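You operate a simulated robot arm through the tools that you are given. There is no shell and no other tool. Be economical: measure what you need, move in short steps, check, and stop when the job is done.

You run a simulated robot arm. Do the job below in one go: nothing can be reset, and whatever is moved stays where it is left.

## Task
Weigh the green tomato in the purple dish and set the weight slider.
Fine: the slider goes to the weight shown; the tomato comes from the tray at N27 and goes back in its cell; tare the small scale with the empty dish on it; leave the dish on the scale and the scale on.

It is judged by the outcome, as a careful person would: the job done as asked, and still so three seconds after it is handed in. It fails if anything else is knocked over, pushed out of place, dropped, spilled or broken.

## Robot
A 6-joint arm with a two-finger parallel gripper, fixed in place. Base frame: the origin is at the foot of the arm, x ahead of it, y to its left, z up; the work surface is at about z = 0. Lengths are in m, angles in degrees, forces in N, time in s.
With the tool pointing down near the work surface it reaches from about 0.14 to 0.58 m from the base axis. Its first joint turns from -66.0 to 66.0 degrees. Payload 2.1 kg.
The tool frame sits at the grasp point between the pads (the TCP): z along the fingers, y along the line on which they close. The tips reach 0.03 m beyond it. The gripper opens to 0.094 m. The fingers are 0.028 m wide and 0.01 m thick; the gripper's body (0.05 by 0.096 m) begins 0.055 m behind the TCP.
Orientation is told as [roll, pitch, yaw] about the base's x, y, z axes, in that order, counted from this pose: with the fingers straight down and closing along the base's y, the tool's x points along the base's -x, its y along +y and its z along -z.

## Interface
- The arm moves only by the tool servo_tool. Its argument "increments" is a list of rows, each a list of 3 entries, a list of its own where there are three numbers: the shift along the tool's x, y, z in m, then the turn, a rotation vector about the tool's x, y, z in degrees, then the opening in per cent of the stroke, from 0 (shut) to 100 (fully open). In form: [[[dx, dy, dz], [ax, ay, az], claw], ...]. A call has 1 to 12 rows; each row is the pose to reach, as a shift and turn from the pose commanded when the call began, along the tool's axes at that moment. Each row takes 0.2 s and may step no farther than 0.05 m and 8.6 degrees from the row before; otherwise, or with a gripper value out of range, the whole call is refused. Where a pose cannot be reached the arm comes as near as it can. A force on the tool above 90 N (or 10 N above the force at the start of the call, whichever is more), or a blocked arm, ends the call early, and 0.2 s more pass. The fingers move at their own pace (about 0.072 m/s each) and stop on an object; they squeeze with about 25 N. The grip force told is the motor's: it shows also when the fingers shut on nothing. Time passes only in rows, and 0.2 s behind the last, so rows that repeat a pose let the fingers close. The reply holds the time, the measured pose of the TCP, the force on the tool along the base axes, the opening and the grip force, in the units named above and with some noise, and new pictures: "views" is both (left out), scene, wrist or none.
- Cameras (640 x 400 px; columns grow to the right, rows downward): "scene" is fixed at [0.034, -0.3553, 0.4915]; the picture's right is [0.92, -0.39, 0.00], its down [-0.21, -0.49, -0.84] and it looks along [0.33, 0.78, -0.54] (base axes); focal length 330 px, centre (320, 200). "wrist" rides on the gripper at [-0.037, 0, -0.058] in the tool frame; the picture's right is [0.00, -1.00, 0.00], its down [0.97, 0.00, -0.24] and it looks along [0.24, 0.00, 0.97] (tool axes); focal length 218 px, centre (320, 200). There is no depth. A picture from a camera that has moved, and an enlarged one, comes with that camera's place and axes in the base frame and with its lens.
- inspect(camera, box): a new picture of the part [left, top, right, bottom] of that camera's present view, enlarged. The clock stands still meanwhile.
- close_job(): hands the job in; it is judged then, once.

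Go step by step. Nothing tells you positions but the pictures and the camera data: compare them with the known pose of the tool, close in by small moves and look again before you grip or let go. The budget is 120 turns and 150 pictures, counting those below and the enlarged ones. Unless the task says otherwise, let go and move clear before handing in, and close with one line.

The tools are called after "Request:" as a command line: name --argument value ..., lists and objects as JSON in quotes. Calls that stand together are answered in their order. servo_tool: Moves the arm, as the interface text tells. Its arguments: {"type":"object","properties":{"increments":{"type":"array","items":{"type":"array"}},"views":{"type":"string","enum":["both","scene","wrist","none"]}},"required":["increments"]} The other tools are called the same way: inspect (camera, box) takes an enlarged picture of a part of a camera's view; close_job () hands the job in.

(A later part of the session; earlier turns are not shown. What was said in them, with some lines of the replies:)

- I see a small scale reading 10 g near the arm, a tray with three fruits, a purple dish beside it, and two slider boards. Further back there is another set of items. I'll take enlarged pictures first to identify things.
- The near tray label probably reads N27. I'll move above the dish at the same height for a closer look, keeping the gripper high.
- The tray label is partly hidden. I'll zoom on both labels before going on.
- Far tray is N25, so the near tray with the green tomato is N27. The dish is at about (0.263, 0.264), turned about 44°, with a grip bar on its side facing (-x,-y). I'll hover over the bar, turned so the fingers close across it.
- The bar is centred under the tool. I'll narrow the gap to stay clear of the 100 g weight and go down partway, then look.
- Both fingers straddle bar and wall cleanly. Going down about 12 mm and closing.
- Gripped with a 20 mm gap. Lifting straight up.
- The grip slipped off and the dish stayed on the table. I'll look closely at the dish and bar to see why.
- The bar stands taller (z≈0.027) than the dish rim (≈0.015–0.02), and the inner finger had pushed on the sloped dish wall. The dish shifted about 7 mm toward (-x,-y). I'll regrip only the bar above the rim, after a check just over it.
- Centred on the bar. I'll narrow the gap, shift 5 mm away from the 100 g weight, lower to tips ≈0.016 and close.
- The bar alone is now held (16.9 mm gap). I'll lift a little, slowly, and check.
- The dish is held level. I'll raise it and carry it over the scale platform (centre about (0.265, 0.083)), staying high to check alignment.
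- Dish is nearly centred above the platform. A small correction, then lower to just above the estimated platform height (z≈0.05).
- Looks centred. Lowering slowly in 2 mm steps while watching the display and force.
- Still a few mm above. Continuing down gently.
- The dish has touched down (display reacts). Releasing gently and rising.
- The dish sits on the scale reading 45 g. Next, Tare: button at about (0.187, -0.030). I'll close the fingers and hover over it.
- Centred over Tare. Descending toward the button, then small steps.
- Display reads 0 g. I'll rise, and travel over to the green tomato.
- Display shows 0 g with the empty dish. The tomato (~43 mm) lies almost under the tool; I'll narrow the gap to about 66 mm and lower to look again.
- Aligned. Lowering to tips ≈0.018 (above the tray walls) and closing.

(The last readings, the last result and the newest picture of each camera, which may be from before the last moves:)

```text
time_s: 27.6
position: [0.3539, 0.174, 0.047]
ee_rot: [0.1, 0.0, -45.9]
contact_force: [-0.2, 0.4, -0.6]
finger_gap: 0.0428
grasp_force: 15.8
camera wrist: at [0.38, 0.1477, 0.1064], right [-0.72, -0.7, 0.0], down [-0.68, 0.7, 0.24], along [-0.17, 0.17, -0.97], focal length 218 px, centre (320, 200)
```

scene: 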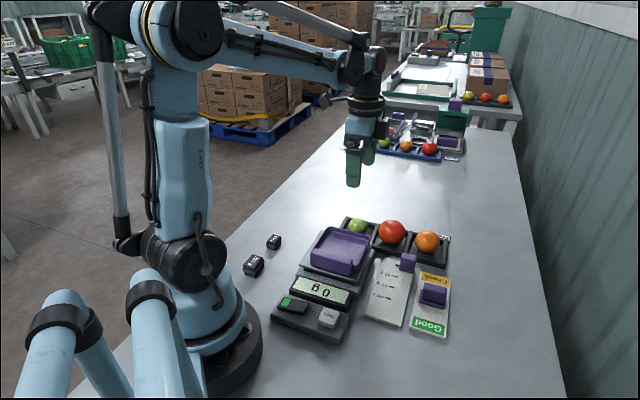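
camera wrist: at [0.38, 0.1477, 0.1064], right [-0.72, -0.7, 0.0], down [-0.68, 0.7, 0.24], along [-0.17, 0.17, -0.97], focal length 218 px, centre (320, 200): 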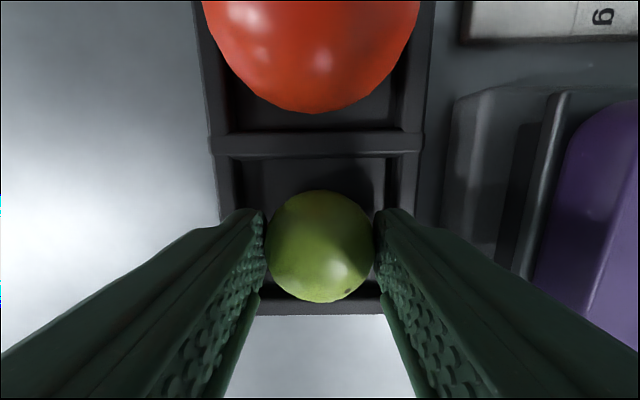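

Gripped at 42.8 mm with ~16 N. Lifting slowly.

Request:
servo_tool --increments '[[[0, 0, -0.005], [0, 0, 0], 40], [[0, 0, -0.015], [0, 0, 0], 40], [[0, 0, -0.035], [0, 0, 0], 40], [[0, 0, -0.065], [0, 0, 0], 40], [[0, 0, -0.095], [0, 0, 0], 40], [[0, 0, -0.095], [0, 0, 0], 40]]'

```text
time_s: 29.0
position: [0.3553, 0.1728, 0.1434]
ee_rot: [0.2, 0.1, -45.9]
contact_force: [0.9, 0.7, 0.0]
finger_gap: 0.0426
grasp_force: 15.8
camera wrist: at [0.3808, 0.1458, 0.2025], right [-0.72, -0.7, 0.0], down [-0.68, 0.7, 0.24], along [-0.17, 0.17, -0.97], focal length 218 px, centre (320, 200)
```

scene: 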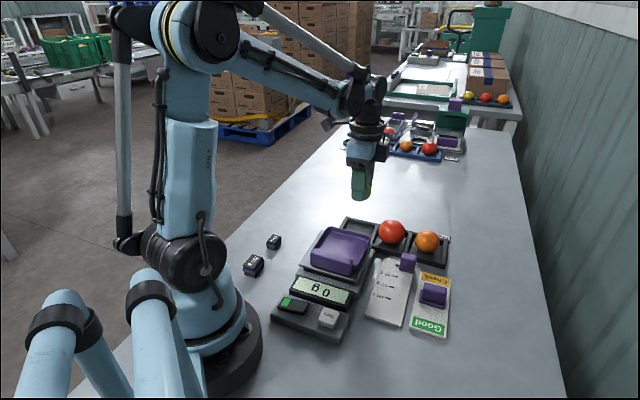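
wrist: 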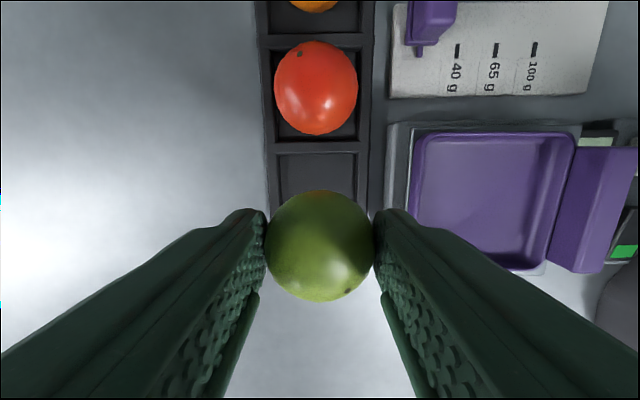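

Tomato held. Carrying it along -tool y to above the dish centre (~(0.268, 0.089)) and lowering partway.

Request:
servo_tool --increments '[[[0, -0.03, 0], [0, 0, 0], 40], [[0, -0.06, 0], [0, 0, 0], 40], [[0, -0.09, 0], [0, 0, 0], 40], [[0, -0.115, 0], [0, 0, 0], 40], [[0, -0.121, 0.01], [0, 0, 0], 40], [[0, -0.121, 0.03], [0, 0, 0], 40], [[0, -0.121, 0.04], [0, 0, 0], 40], [[0, -0.121, 0.04], [0, 0, 0], 40]]' --views "wrist"

Request:
inspect --camera "scene" --box '[270, 190, 410, 310]'

```text
time_s: 30.8
position: [0.2684, 0.0893, 0.1011]
ee_rot: [0.2, 0.0, -45.8]
contact_force: [-0.1, -1.2, -0.8]
finger_gap: 0.0427
grasp_force: 15.9
camera wrist: at [0.2943, 0.0632, 0.1613], right [-0.72, -0.7, 0.0], down [-0.68, 0.7, 0.24], along [-0.17, 0.17, -0.97], focal length 218 px, centre (320, 200)
```

wrist: 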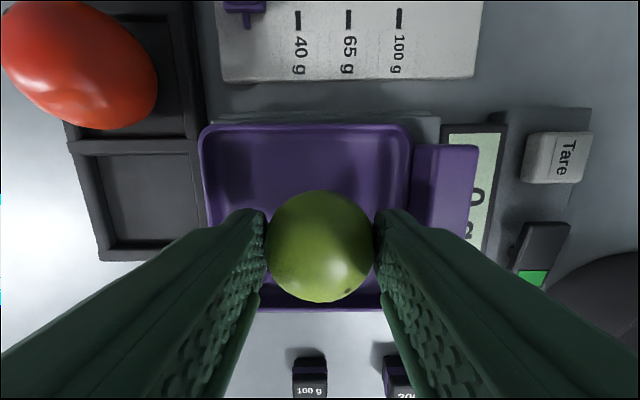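

```text
3.33 times, centred on (340, 250) of scene
camera zoom: at [0.034, -0.3553, 0.4915], right [0.92, -0.39, 0.0], down [-0.21, -0.49, -0.84], along [0.33, 0.78, -0.54], focal length 1101 px, centre (253, 33)
```

zoom: 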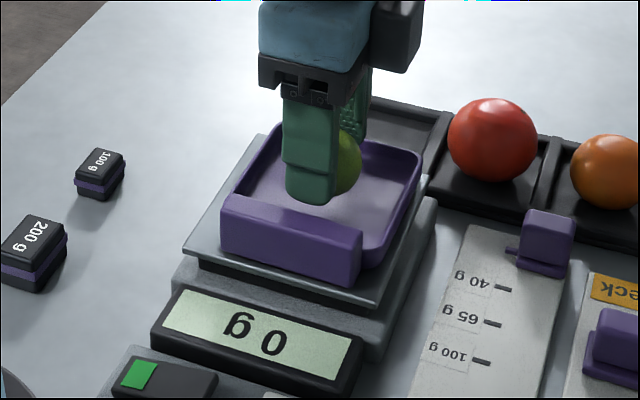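

The dish centre is about 8 mm toward +tool y; correcting and lowering to near the dish floor.

Request:
servo_tool --increments '[[[0.003, 0.008, 0], [0, 0, 0], 40], [[0.003, 0.008, 0.004], [0, 0, 0], 40], [[0.003, 0.008, 0.007], [0, 0, 0], 40], [[0.003, 0.008, 0.009], [0, 0, 0], 40]]' --views "wrist"

Request:
inspect --camera "scene" --box '[270, 190, 410, 310]'

```text
time_s: 31.8
position: [0.2723, 0.0982, 0.0923]
ee_rot: [0.2, 0.1, -45.9]
contact_force: [-0.1, 0.1, -0.9]
finger_gap: 0.043
grasp_force: 15.6
camera wrist: at [0.2972, 0.0714, 0.1517], right [-0.72, -0.7, 0.0], down [-0.68, 0.7, 0.24], along [-0.17, 0.17, -0.97], focal length 218 px, centre (320, 200)
```

wrist: 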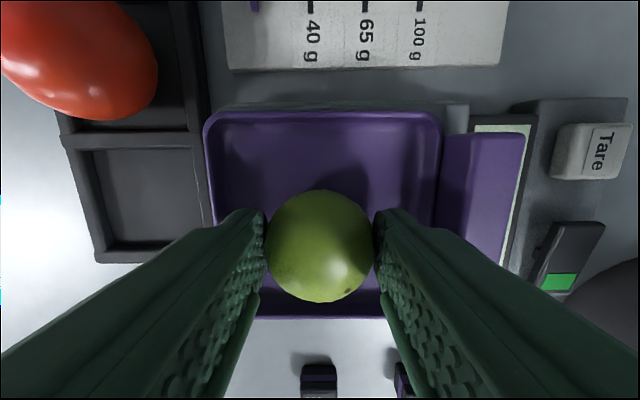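

```text
3.33 times, centred on (340, 250) of scene
camera zoom: at [0.034, -0.3553, 0.4915], right [0.92, -0.39, 0.0], down [-0.21, -0.49, -0.84], along [0.33, 0.78, -0.54], focal length 1101 px, centre (253, 33)
```

zoom: 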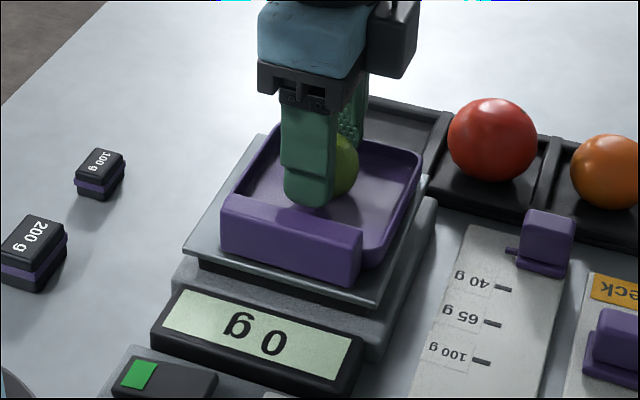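

Centred in the dish. Lowering in 1 mm steps until the display reacts.

Request:
servo_tool --increments '[[[0, 0, 0.001], [0, 0, 0], 40], [[0, 0, 0.002], [0, 0, 0], 40], [[0, 0, 0.003], [0, 0, 0], 40], [[0, 0, 0.004], [0, 0, 0], 40]]' --views "none"

Request:
inspect --camera "scene" --box '[270, 190, 410, 310]'

```text
time_s: 32.8
position: [0.2718, 0.0965, 0.0888]
ee_rot: [0.1, 0.0, -46.0]
contact_force: [0.3, -0.3, 0.4]
finger_gap: 0.043
grasp_force: 15.5
```

```text
3.33 times, centred on (340, 250) of scene
camera zoom: at [0.034, -0.3553, 0.4915], right [0.92, -0.39, 0.0], down [-0.21, -0.49, -0.84], along [0.33, 0.78, -0.54], focal length 1101 px, centre (253, 33)
```

zoom: 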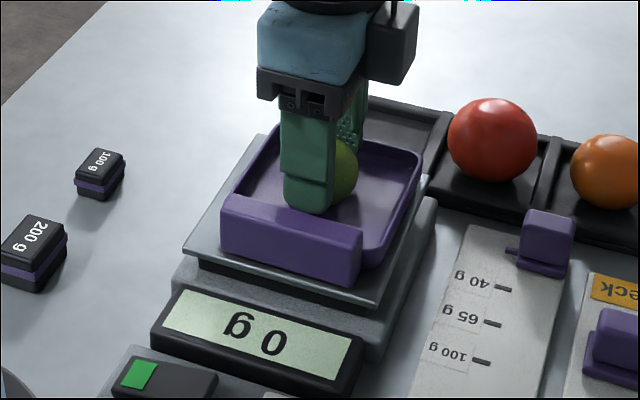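

Request:
servo_tool --increments '[[[0, 0, 0.001], [0, 0, 0], 40], [[0, 0, 0.002], [0, 0, 0], 40], [[0, 0, 0.003], [0, 0, 0], 40]]' --views "none"

Request:
inspect --camera "scene" --box '[270, 190, 410, 310]'

```text
time_s: 33.6
position: [0.2725, 0.0972, 0.0861]
ee_rot: [0.2, 0.0, -45.9]
contact_force: [1.2, 1.1, 2.1]
finger_gap: 0.0428
grasp_force: 16.3
```

```text
3.33 times, centred on (340, 250) of scene
camera zoom: at [0.034, -0.3553, 0.4915], right [0.92, -0.39, 0.0], down [-0.21, -0.49, -0.84], along [0.33, 0.78, -0.54], focal length 1101 px, centre (253, 33)
```

zoom: 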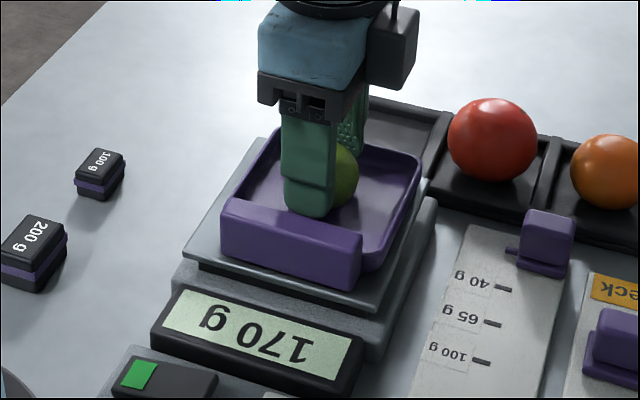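

Tomato touches the dish floor. Opening slightly (within the dish), waiting, and reading the display.

Request:
servo_tool --increments '[[[0, 0, -0.001], [0, 0, 0], 44], [[0, 0, -0.001], [0, 0, 0], 48], [[0, 0, -0.001], [0, 0, 0], 54], [[0, 0, -0.001], [0, 0, 0], 54], [[0, 0, -0.02], [0, 0, 0], 54], [[0, 0, -0.05], [0, 0, 0], 56], [[0, 0, -0.08], [0, 0, 0], 60], [[0, 0, -0.1], [0, 0, 0], 60], [[0, 0, -0.1], [0, 0, 0], 60]]' --views "wrist"

Request:
inspect --camera "scene" --box '[270, 190, 410, 310]'

```text
time_s: 35.6
position: [0.2726, 0.0972, 0.1845]
ee_rot: [0.2, -0.1, -45.9]
contact_force: [0.1, 0.5, -0.2]
finger_gap: 0.0564
grasp_force: 0.0
camera wrist: at [0.2974, 0.0699, 0.2449], right [-0.72, -0.7, 0.0], down [-0.68, 0.7, 0.24], along [-0.17, 0.17, -0.97], focal length 218 px, centre (320, 200)
```

wrist: 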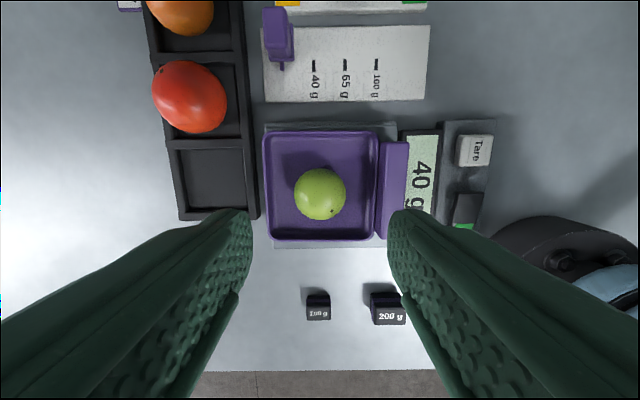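

```text
3.33 times, centred on (340, 250) of scene
camera zoom: at [0.034, -0.3553, 0.4915], right [0.92, -0.39, 0.0], down [-0.21, -0.49, -0.84], along [0.33, 0.78, -0.54], focal length 1101 px, centre (253, 33)
```

zoom: 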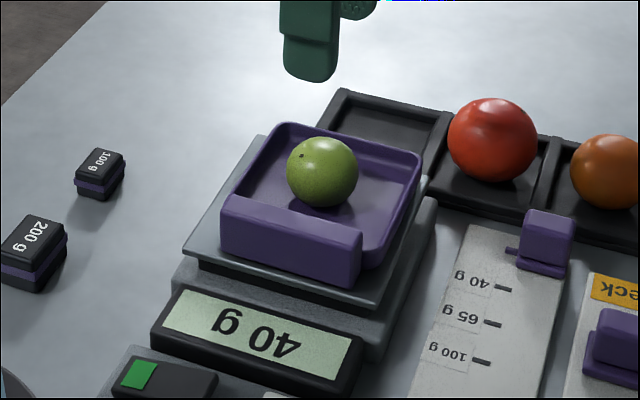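

Reads 40 g, stable. The tomato is right under the tool; regripping it at the same height.

Request:
servo_tool --increments '[[[0.001, 0, 0.03], [0, 0, 0], 56], [[0.001, 0, 0.06], [0, 0, 0], 54], [[0.001, 0, 0.085], [0, 0, 0], 54], [[0.001, 0, 0.0985], [0, 0, 0], 54], [[0.001, 0, 0.0985], [0, 0, 0], 54]]' --views "wrist"

Request:
inspect --camera "scene" --box '[270, 190, 410, 310]'

```text
time_s: 36.8
position: [0.2718, 0.0997, 0.0872]
ee_rot: [0.1, 0.0, -45.9]
contact_force: [-0.5, 0.0, -0.5]
finger_gap: 0.0508
grasp_force: 0.1
camera wrist: at [0.2974, 0.0726, 0.1466], right [-0.72, -0.7, 0.0], down [-0.68, 0.7, 0.24], along [-0.17, 0.17, -0.97], focal length 218 px, centre (320, 200)
```

wrist: 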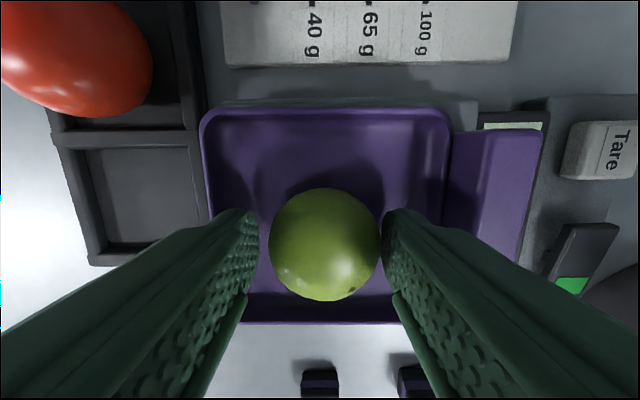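

```text
3.33 times, centred on (340, 250) of scene
camera zoom: at [0.034, -0.3553, 0.4915], right [0.92, -0.39, 0.0], down [-0.21, -0.49, -0.84], along [0.33, 0.78, -0.54], focal length 1101 px, centre (253, 33)
```

zoom: 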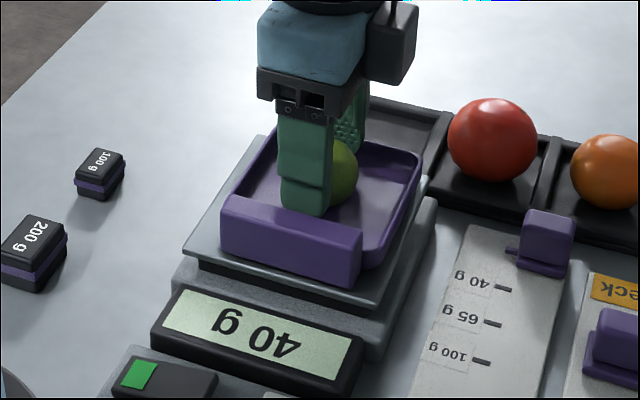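

Still 40 g. Tiny centring shift, then close and lift.

Request:
servo_tool --increments '[[[0, -0.0025, 0], [0, 0, 0], 52], [[0, -0.0025, 0], [0, 0, 0], 46], [[0, -0.0025, 0], [0, 0, 0], 40], [[0, -0.0025, 0], [0, 0, 0], 40], [[0, -0.0025, -0.005], [0, 0, 0], 40], [[0, -0.0025, -0.02], [0, 0, 0], 40], [[0, -0.0025, -0.045], [0, 0, 0], 40], [[0, -0.0025, -0.06], [0, 0, 0], 40], [[0, -0.0025, -0.06], [0, 0, 0], 40]]' --views "wrist"

Request:
inspect --camera "scene" --box '[270, 170, 410, 310]'

```text
time_s: 38.8
position: [0.2701, 0.0966, 0.1475]
ee_rot: [0.3, 0.0, -45.9]
contact_force: [0.6, -0.1, -1.0]
finger_gap: 0.0426
grasp_force: 16.0
camera wrist: at [0.2959, 0.0708, 0.2069], right [-0.72, -0.7, 0.0], down [-0.68, 0.7, 0.24], along [-0.17, 0.17, -0.97], focal length 218 px, centre (320, 200)
```

wrist: 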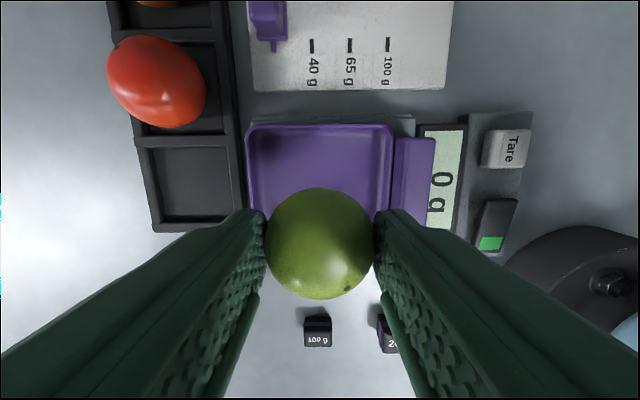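

```text
2.86 times, centred on (340, 240) of scene
camera zoom: at [0.034, -0.3553, 0.4915], right [0.92, -0.39, 0.0], down [-0.21, -0.49, -0.84], along [0.33, 0.78, -0.54], focal length 944 px, centre (263, 86)
```

zoom: 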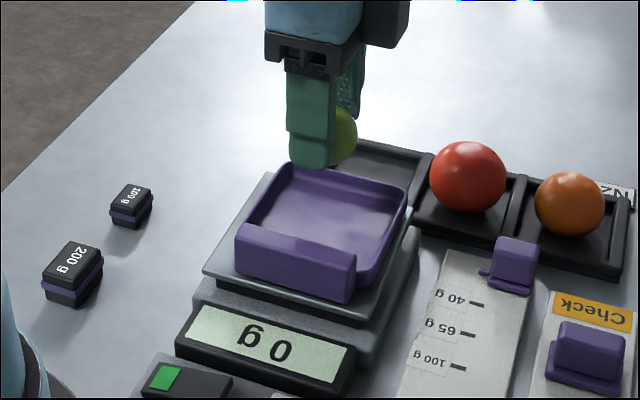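

Dish reads 0 g again and the tomato is held. Returning it above its cell.

Request:
servo_tool --increments '[[[0, 0.03, 0], [0, 0, 0], 40], [[-0.001, 0.06, 0], [0, 0, 0], 40], [[-0.002, 0.09, 0], [0, 0, 0], 40], [[-0.0026, 0.115, 0], [0, 0, 0], 40], [[-0.0026, 0.115, 0.03], [0, 0, 0], 40], [[-0.0026, 0.115, 0.06], [0, 0, 0], 40], [[-0.0026, 0.115, 0.08], [0, 0, 0], 40], [[-0.0026, 0.115, 0.08], [0, 0, 0], 40]]' --views "wrist"

Request:
inspect --camera "scene" --box '[310, 170, 430, 260]'

```text
time_s: 40.6
position: [0.3544, 0.1756, 0.0693]
ee_rot: [0.2, 0.1, -45.9]
contact_force: [-0.2, 0.5, -0.8]
finger_gap: 0.0426
grasp_force: 15.8
camera wrist: at [0.3794, 0.1492, 0.1283], right [-0.72, -0.7, 0.0], down [-0.68, 0.7, 0.24], along [-0.17, 0.17, -0.97], focal length 218 px, centre (320, 200)
```

wrist: 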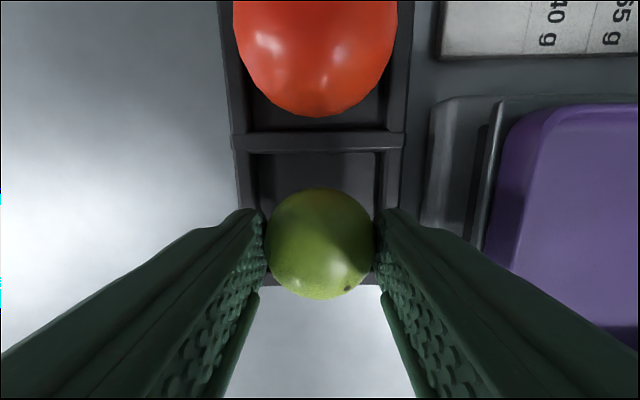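

```text
4.44 times, centred on (370, 215) of scene
camera zoom: at [0.034, -0.3553, 0.4915], right [0.92, -0.39, 0.0], down [-0.21, -0.49, -0.84], along [0.33, 0.78, -0.54], focal length 1468 px, centre (98, 133)
```

zoom: 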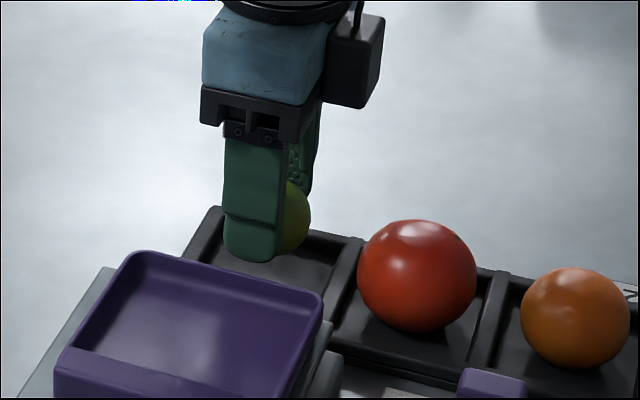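

Aligned over the cell. Lowering to the height it was picked from and releasing.

Request:
servo_tool --increments '[[[0, 0, 0.012], [0, 0, 0], 40], [[0, 0, 0.017], [0, 0, 0], 40], [[0, 0, 0.019], [0, 0, 0], 40], [[0, 0, 0.0205], [0, 0, 0], 40], [[0, 0, 0.0205], [0, 0, 0], 40]]' --views "none"

Request:
inspect --camera "scene" --box '[310, 170, 430, 260]'

```text
time_s: 41.8
position: [0.3554, 0.1742, 0.0465]
ee_rot: [0.2, 0.1, -45.8]
contact_force: [0.7, 0.0, 0.0]
finger_gap: 0.0429
grasp_force: 15.7
```

```text
4.44 times, centred on (370, 215) of scene
camera zoom: at [0.034, -0.3553, 0.4915], right [0.92, -0.39, 0.0], down [-0.21, -0.49, -0.84], along [0.33, 0.78, -0.54], focal length 1468 px, centre (98, 133)
```

zoom: 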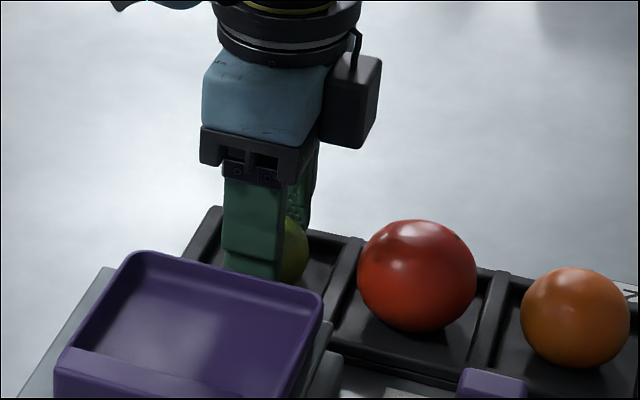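

Request:
servo_tool --increments '[[[0, 0, 0.001], [0, 0, 0], 40], [[0, 0, 0.0015], [0, 0, 0], 40], [[0, 0, 0.0015], [0, 0, 0], 44], [[0, 0, 0.0015], [0, 0, 0], 48], [[0, 0, 0.0015], [0, 0, 0], 55], [[0, 0, 0.0], [0, 0, 0], 65], [[0, 0, 0.0], [0, 0, 0], 65], [[0, 0, -0.03], [0, 0, 0], 65], [[0, 0, -0.07], [0, 0, 0], 65], [[0, 0, -0.11], [0, 0, 0], 65], [[0, 0, -0.11], [0, 0, 0], 65]]' --views "both"

Request:
inspect --camera "scene" --box '[270, 190, 470, 350]'

```text
time_s: 44.2
position: [0.3546, 0.1737, 0.1586]
ee_rot: [0.3, 0.0, -45.9]
contact_force: [0.6, -0.6, -0.5]
finger_gap: 0.0612
grasp_force: 0.1
camera wrist: at [0.379, 0.1476, 0.2176], right [-0.72, -0.7, 0.0], down [-0.68, 0.7, 0.24], along [-0.17, 0.17, -0.97], focal length 218 px, centre (320, 200)
```

scene: 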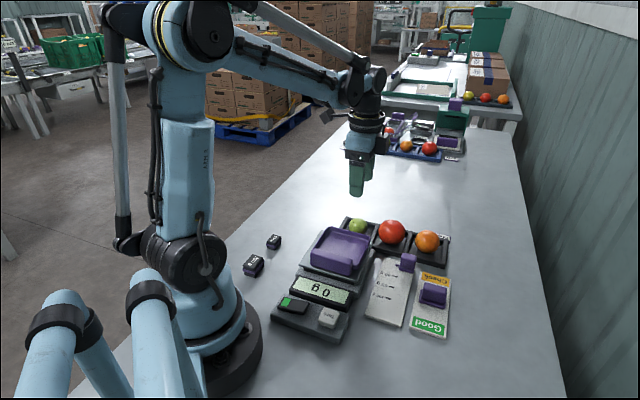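
wrist: 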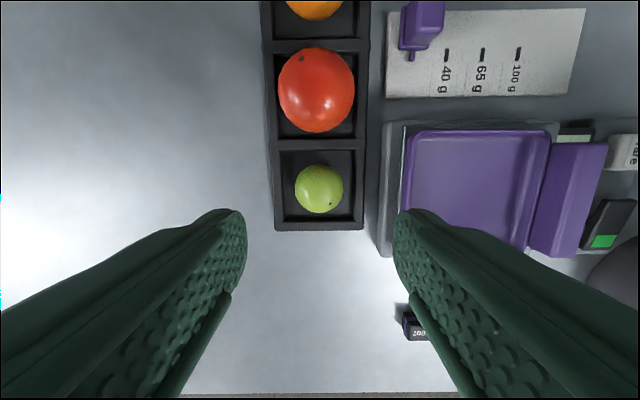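

```text
2.50 times, centred on (370, 270) of scene
camera zoom: at [0.034, -0.3553, 0.4915], right [0.92, -0.39, 0.0], down [-0.21, -0.49, -0.84], along [0.33, 0.78, -0.54], focal length 826 px, centre (195, 25)
```

zoom: 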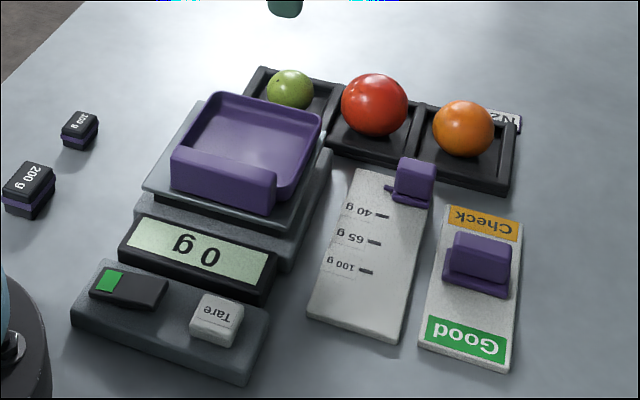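

Tomato back in its cell; scale shows 0 g with the dish. Now the weight slider: moving over it for a close look.

Request:
servo_tool --increments '[[[-0.03, -0.025, 0], [0, 0, 0], 65], [[-0.06, -0.05, 0], [0, 0, 0], 65], [[-0.093, -0.077, 0], [0, 0, 0], 65], [[-0.093, -0.077, 0], [0, 0, 0], 65]]' --views "wrist"

Request:
inspect --camera "wrist" --box '[240, 80, 440, 240]'

Request:
inspect --camera "scene" --box '[355, 235, 455, 335]'

```text
time_s: 45.2
position: [0.3623, 0.0543, 0.1564]
ee_rot: [0.2, 0.0, -45.9]
contact_force: [-0.4, -0.1, 0.3]
finger_gap: 0.0612
grasp_force: 0.1
camera wrist: at [0.3868, 0.0277, 0.215], right [-0.72, -0.7, 0.0], down [-0.68, 0.7, 0.24], along [-0.17, 0.17, -0.97], focal length 218 px, centre (320, 200)
```

wrist: 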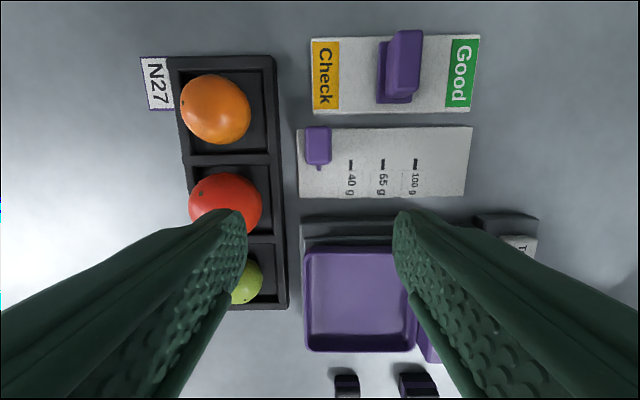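

```text
2.50 times, centred on (340, 160) of wrist
camera zoom: at [0.3868, 0.0277, 0.215], right [-0.72, -0.7, 0.0], down [-0.68, 0.7, 0.24], along [-0.17, 0.17, -0.97], focal length 546 px, centre (270, 300)
```

zoom: 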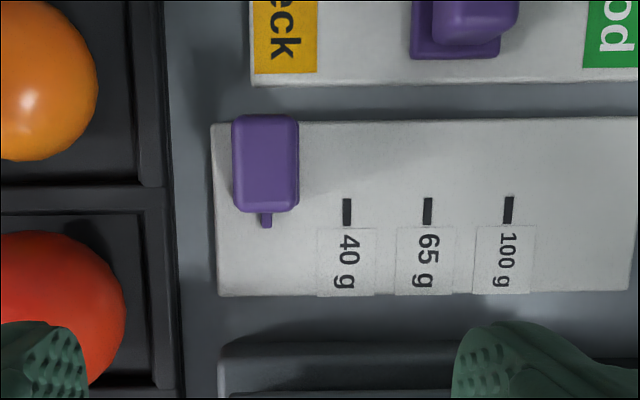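

```text
4.00 times, centred on (405, 285) of scene
camera zoom: at [0.034, -0.3553, 0.4915], right [0.92, -0.39, 0.0], down [-0.21, -0.49, -0.84], along [0.33, 0.78, -0.54], focal length 1321 px, centre (-20, -140)
```

zoom: 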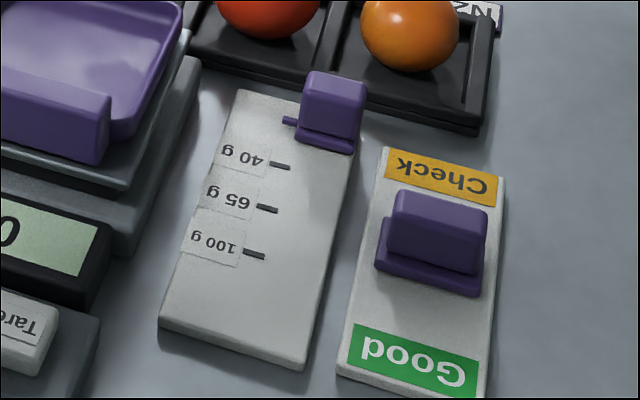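

Tray label N27 confirmed. The pointer must move about 30 mm to the 40 g mark (along -tool y). I'll hover above the knob.

Request:
servo_tool --increments '[[[-0.02, 0.0005, 0.02], [0, 0, 0], 50], [[-0.0375, 0.001, 0.05], [0, 0, 0], 40], [[-0.0375, 0.001, 0.072], [0, 0, 0], 40], [[-0.0375, 0.001, 0.072], [0, 0, 0], 40]]' --views "wrist"

Request:
inspect --camera "scene" --box '[355, 195, 475, 315]'

```text
time_s: 46.2
position: [0.3901, 0.0285, 0.0837]
ee_rot: [0.2, 0.0, -45.9]
contact_force: [-0.5, 0.0, 0.4]
finger_gap: 0.0378
grasp_force: 0.0
camera wrist: at [0.4148, 0.0024, 0.1432], right [-0.72, -0.7, 0.0], down [-0.68, 0.7, 0.24], along [-0.17, 0.17, -0.97], focal length 218 px, centre (320, 200)
```

wrist: 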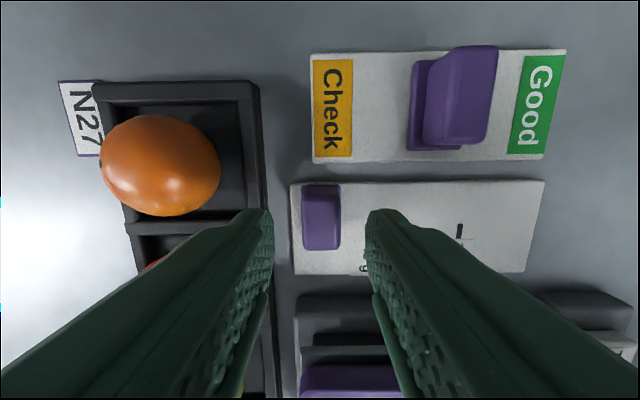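

```text
3.33 times, centred on (415, 255) of scene
camera zoom: at [0.034, -0.3553, 0.4915], right [0.92, -0.39, 0.0], down [-0.21, -0.49, -0.84], along [0.33, 0.78, -0.54], focal length 1101 px, centre (3, 17)
```

zoom: 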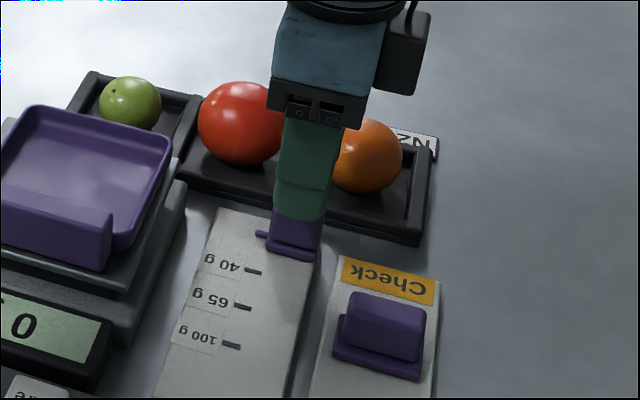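

Aligned over the knob. Narrowing the opening, descending, and closing on it.

Request:
servo_tool --increments '[[[0, -0.0005, 0.0], [0, 0, 0], 33], [[0, -0.0005, 0.012], [0, 0, 0], 33], [[0, -0.0005, 0.025], [0, 0, 0], 33], [[0, -0.0005, 0.032], [0, 0, 0], 33], [[0, -0.0005, 0.032], [0, 0, 0], 33]]' --views "wrist"

Request:
inspect --camera "scene" --box '[355, 215, 455, 315]'

```text
time_s: 47.4
position: [0.3886, 0.0256, 0.0542]
ee_rot: [0.2, -0.1, -45.9]
contact_force: [0.5, 0.1, -0.4]
finger_gap: 0.0312
grasp_force: 0.1
camera wrist: at [0.4149, 0.0012, 0.1127], right [-0.72, -0.7, 0.0], down [-0.68, 0.7, 0.24], along [-0.17, 0.17, -0.97], focal length 218 px, centre (320, 200)
```

wrist: 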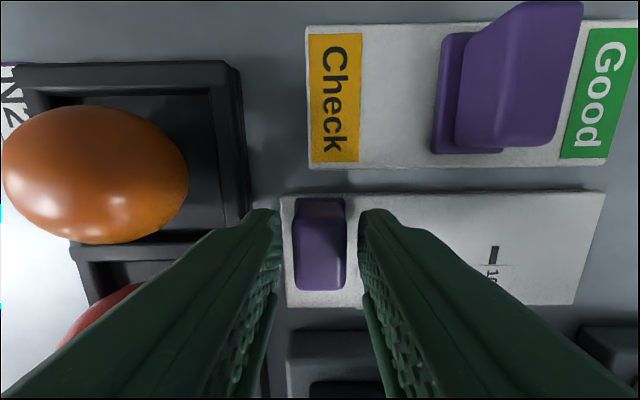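

```text
4.00 times, centred on (405, 265) of scene
camera zoom: at [0.034, -0.3553, 0.4915], right [0.92, -0.39, 0.0], down [-0.21, -0.49, -0.84], along [0.33, 0.78, -0.54], focal length 1321 px, centre (-20, -60)
```

zoom: 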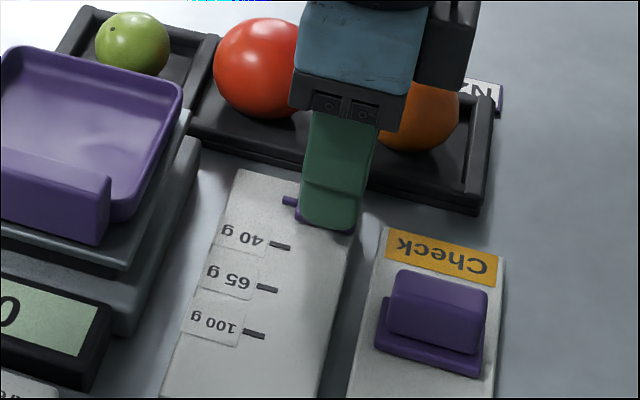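

Fingers straddle the knob. Lowering 2 mm more and closing.

Request:
servo_tool --increments '[[[0, 0, 0.002], [0, 0, 0], 33], [[0, 0, 0.002], [0, 0, 0], 22], [[0, 0, 0.002], [0, 0, 0], 16], [[0, 0, 0.002], [0, 0, 0], 12], [[0, 0, 0.002], [0, 0, 0], 12]]' --views "wrist"

```text
time_s: 48.6
position: [0.3894, 0.0266, 0.0497]
ee_rot: [0.2, 0.0, -45.8]
contact_force: [1.6, -2.1, -0.6]
finger_gap: 0.0199
grasp_force: 45.5
camera wrist: at [0.415, 0.0013, 0.1105], right [-0.72, -0.7, 0.0], down [-0.68, 0.69, 0.24], along [-0.17, 0.17, -0.97], focal length 218 px, centre (320, 200)
```

wrist: 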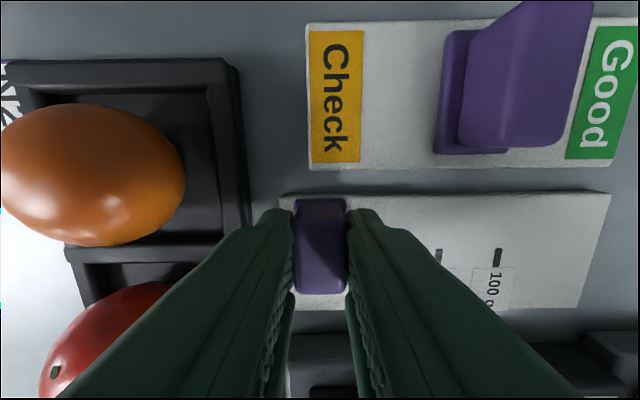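

Knob gripped. Sliding 27 mm toward the 40 g mark first, then checking.

Request:
servo_tool --increments '[[[0, -0.006, 0], [0, 0, 0], 12], [[0, -0.012, 0], [0, 0, 0], 12], [[0, -0.018, 0], [0, 0, 0], 12], [[-0.0003, -0.023, 0], [0, 0, 0], 12], [[-0.0003, -0.027, 0], [0, 0, 0], 12], [[-0.0003, -0.027, 0], [0, 0, 0], 12]]' --views "wrist"

Request:
inspect --camera "scene" --box '[355, 235, 435, 315]'

```text
time_s: 50.0
position: [0.3707, 0.0076, 0.0513]
ee_rot: [0.1, 0.0, -45.9]
contact_force: [-2.4, 3.5, 26.1]
finger_gap: 0.0199
grasp_force: 44.2
camera wrist: at [0.3955, -0.0183, 0.1102], right [-0.72, -0.7, 0.0], down [-0.68, 0.7, 0.24], along [-0.17, 0.17, -0.97], focal length 218 px, centre (320, 200)
```

wrist: 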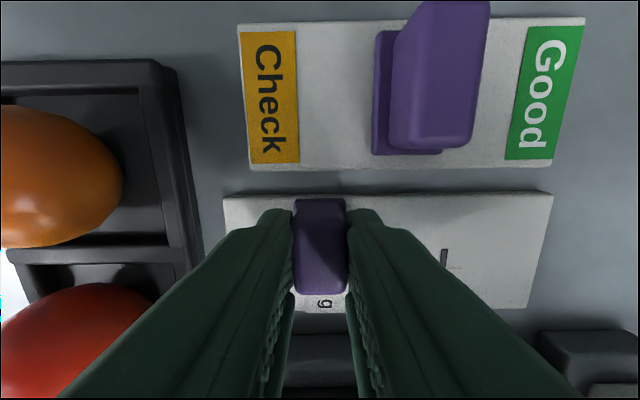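

```text
5.00 times, centred on (395, 275) of scene
camera zoom: at [0.0339, -0.3553, 0.4915], right [0.92, -0.39, 0.0], down [-0.21, -0.49, -0.84], along [0.33, 0.78, -0.54], focal length 1651 px, centre (-55, -175)
```

zoom: 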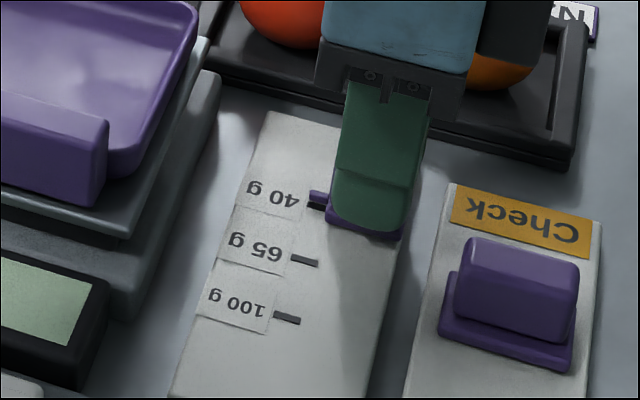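

Nearly there; ~3 mm more by my measurement. Sliding that, then releasing and checking from above.

Request:
servo_tool --increments '[[[0, -0.0015, -0.0005], [0, 0, 0], 12], [[0, -0.003, -0.0005], [0, 0, 0], 12], [[0, -0.003, -0.0005], [0, 0, 0], 12]]' --views "none"

Request:
inspect --camera "scene" --box '[370, 245, 430, 305]'

```text
time_s: 50.8
position: [0.3676, 0.0054, 0.0507]
ee_rot: [0.2, 0.1, -45.9]
contact_force: [-10.4, 11.7, -1.0]
finger_gap: 0.0201
grasp_force: 44.9
```

```text
6.67 times, centred on (400, 275) of scene
camera zoom: at [0.034, -0.3553, 0.4915], right [0.92, -0.39, 0.0], down [-0.21, -0.49, -0.84], along [0.33, 0.78, -0.54], focal length 2201 px, centre (-213, -300)
```

zoom: 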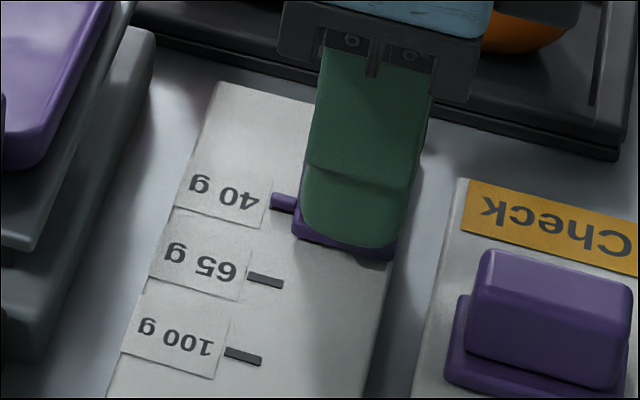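

Pointer now covers the 40 g mark in this view. Releasing and rising to check from above.

Request:
servo_tool --increments '[[[0.0005, 0, 0], [0, 0, 0], 16], [[0.0005, 0, 0], [0, 0, 0], 26], [[0.0005, 0, 0], [0, 0, 0], 33], [[0, 0, 0], [0, 0, 0], 33], [[0, 0, -0.03], [0, 0, 0], 33], [[0.015, 0, -0.07], [0, 0, 0], 33], [[0.03, 0, -0.09], [0, 0, 0], 33], [[0.03, 0, -0.09], [0, 0, 0], 33]]' --views "wrist"

Request:
inspect --camera "wrist" --box '[270, 100, 390, 200]'

Request:
inspect --camera "scene" --box '[370, 240, 430, 300]'

```text
time_s: 52.6
position: [0.3482, 0.0287, 0.1413]
ee_rot: [0.1, 0.0, -46.0]
contact_force: [0.1, 0.5, 0.1]
finger_gap: 0.0309
grasp_force: 0.1
camera wrist: at [0.3726, 0.0034, 0.2014], right [-0.72, -0.7, 0.0], down [-0.68, 0.7, 0.24], along [-0.17, 0.17, -0.97], focal length 218 px, centre (320, 200)
```

wrist: 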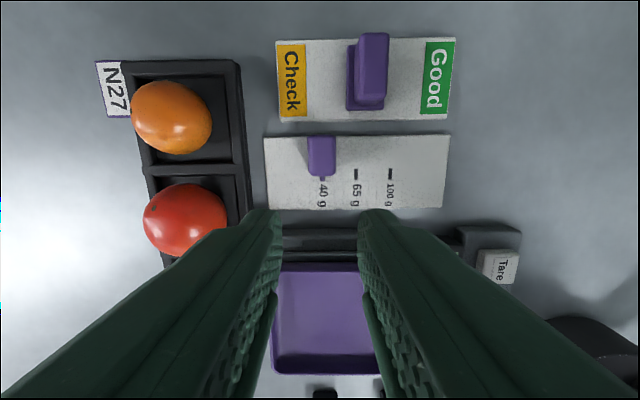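

```text
4.00 times, centred on (330, 150) of wrist
camera zoom: at [0.3726, 0.0034, 0.2014], right [-0.72, -0.7, 0.0], down [-0.68, 0.7, 0.24], along [-0.17, 0.17, -0.97], focal length 873 px, centre (280, 400)
```

zoom: 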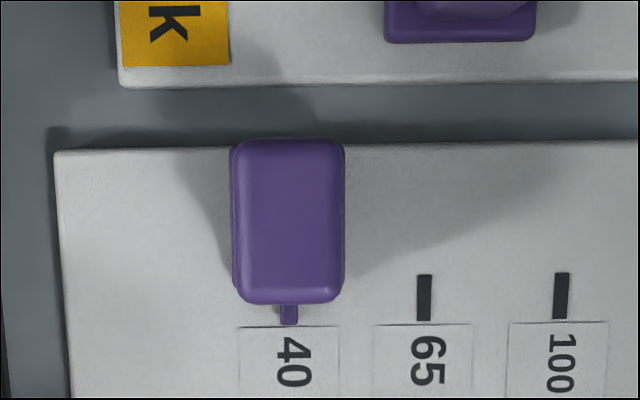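

```text
6.67 times, centred on (400, 270) of scene
camera zoom: at [0.034, -0.3553, 0.4915], right [0.92, -0.39, 0.0], down [-0.21, -0.49, -0.84], along [0.33, 0.78, -0.54], focal length 2201 px, centre (-213, -267)
```

zoom: 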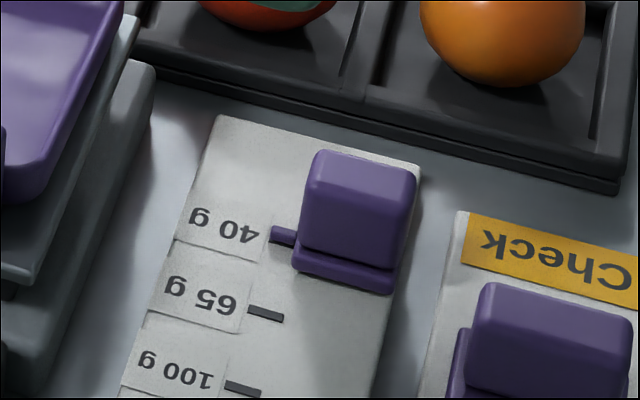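

The pointer covers the 40 g mark exactly (within half a millimetre by the mark spacing). I'll raise the arm a bit and do one last check of everything.

Request:
servo_tool --increments '[[[0, 0, -0.04], [0, 0, 0], 40], [[0.01, 0, -0.08], [0, 0, 0], 40], [[0.01, 0, -0.08], [0, 0, 0], 40]]' --views "both"

Request:
inspect --camera "scene" --box '[230, 190, 470, 350]'

```text
time_s: 53.4
position: [0.338, 0.0363, 0.2224]
ee_rot: [0.2, 0.0, -45.9]
contact_force: [1.0, -0.7, 0.1]
finger_gap: 0.0379
grasp_force: 0.0
camera wrist: at [0.3641, 0.0093, 0.2814], right [-0.72, -0.7, 0.0], down [-0.68, 0.7, 0.24], along [-0.17, 0.17, -0.97], focal length 218 px, centre (320, 200)
```

scene: 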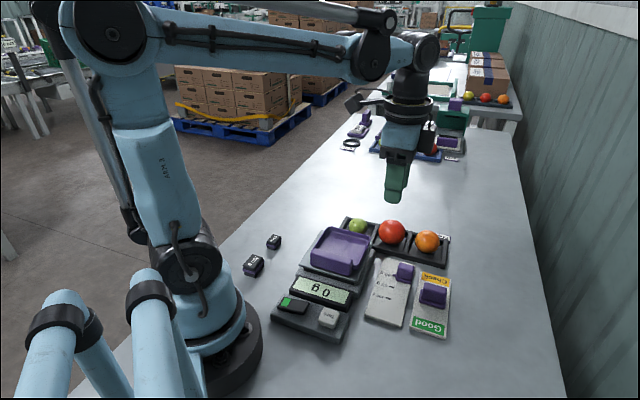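
wrist: 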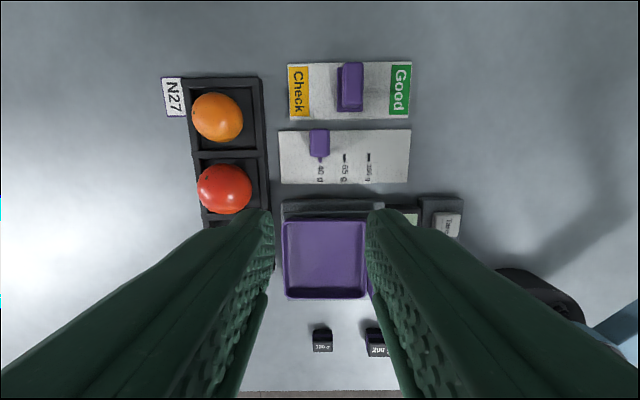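

```text
2.50 times, centred on (350, 270) of scene
camera zoom: at [0.034, -0.3553, 0.4915], right [0.92, -0.39, 0.0], down [-0.21, -0.49, -0.84], along [0.33, 0.78, -0.54], focal length 826 px, centre (245, 25)
```

zoom: 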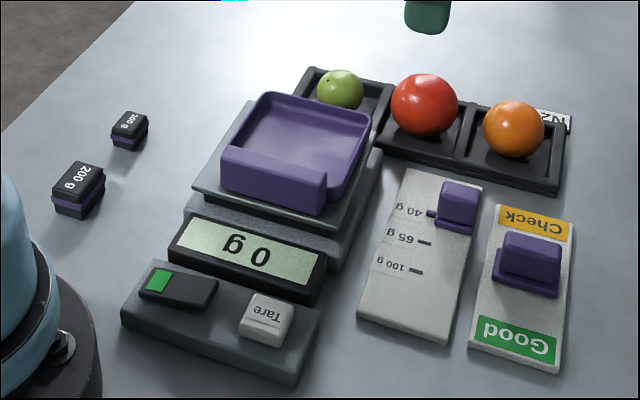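

Everything is in place: the tomato is in its cell, the dish is on the powered scale reading 0 g, and the slider is at 40 g. Handing in.

Request:
close_job

```text
The job is handed in.
```

The green tomato from N27 weighed 40 g in the tared purple dish. The slider is at 40 g, the tomato is back in its cell, and the dish is on the scale, which is still on.
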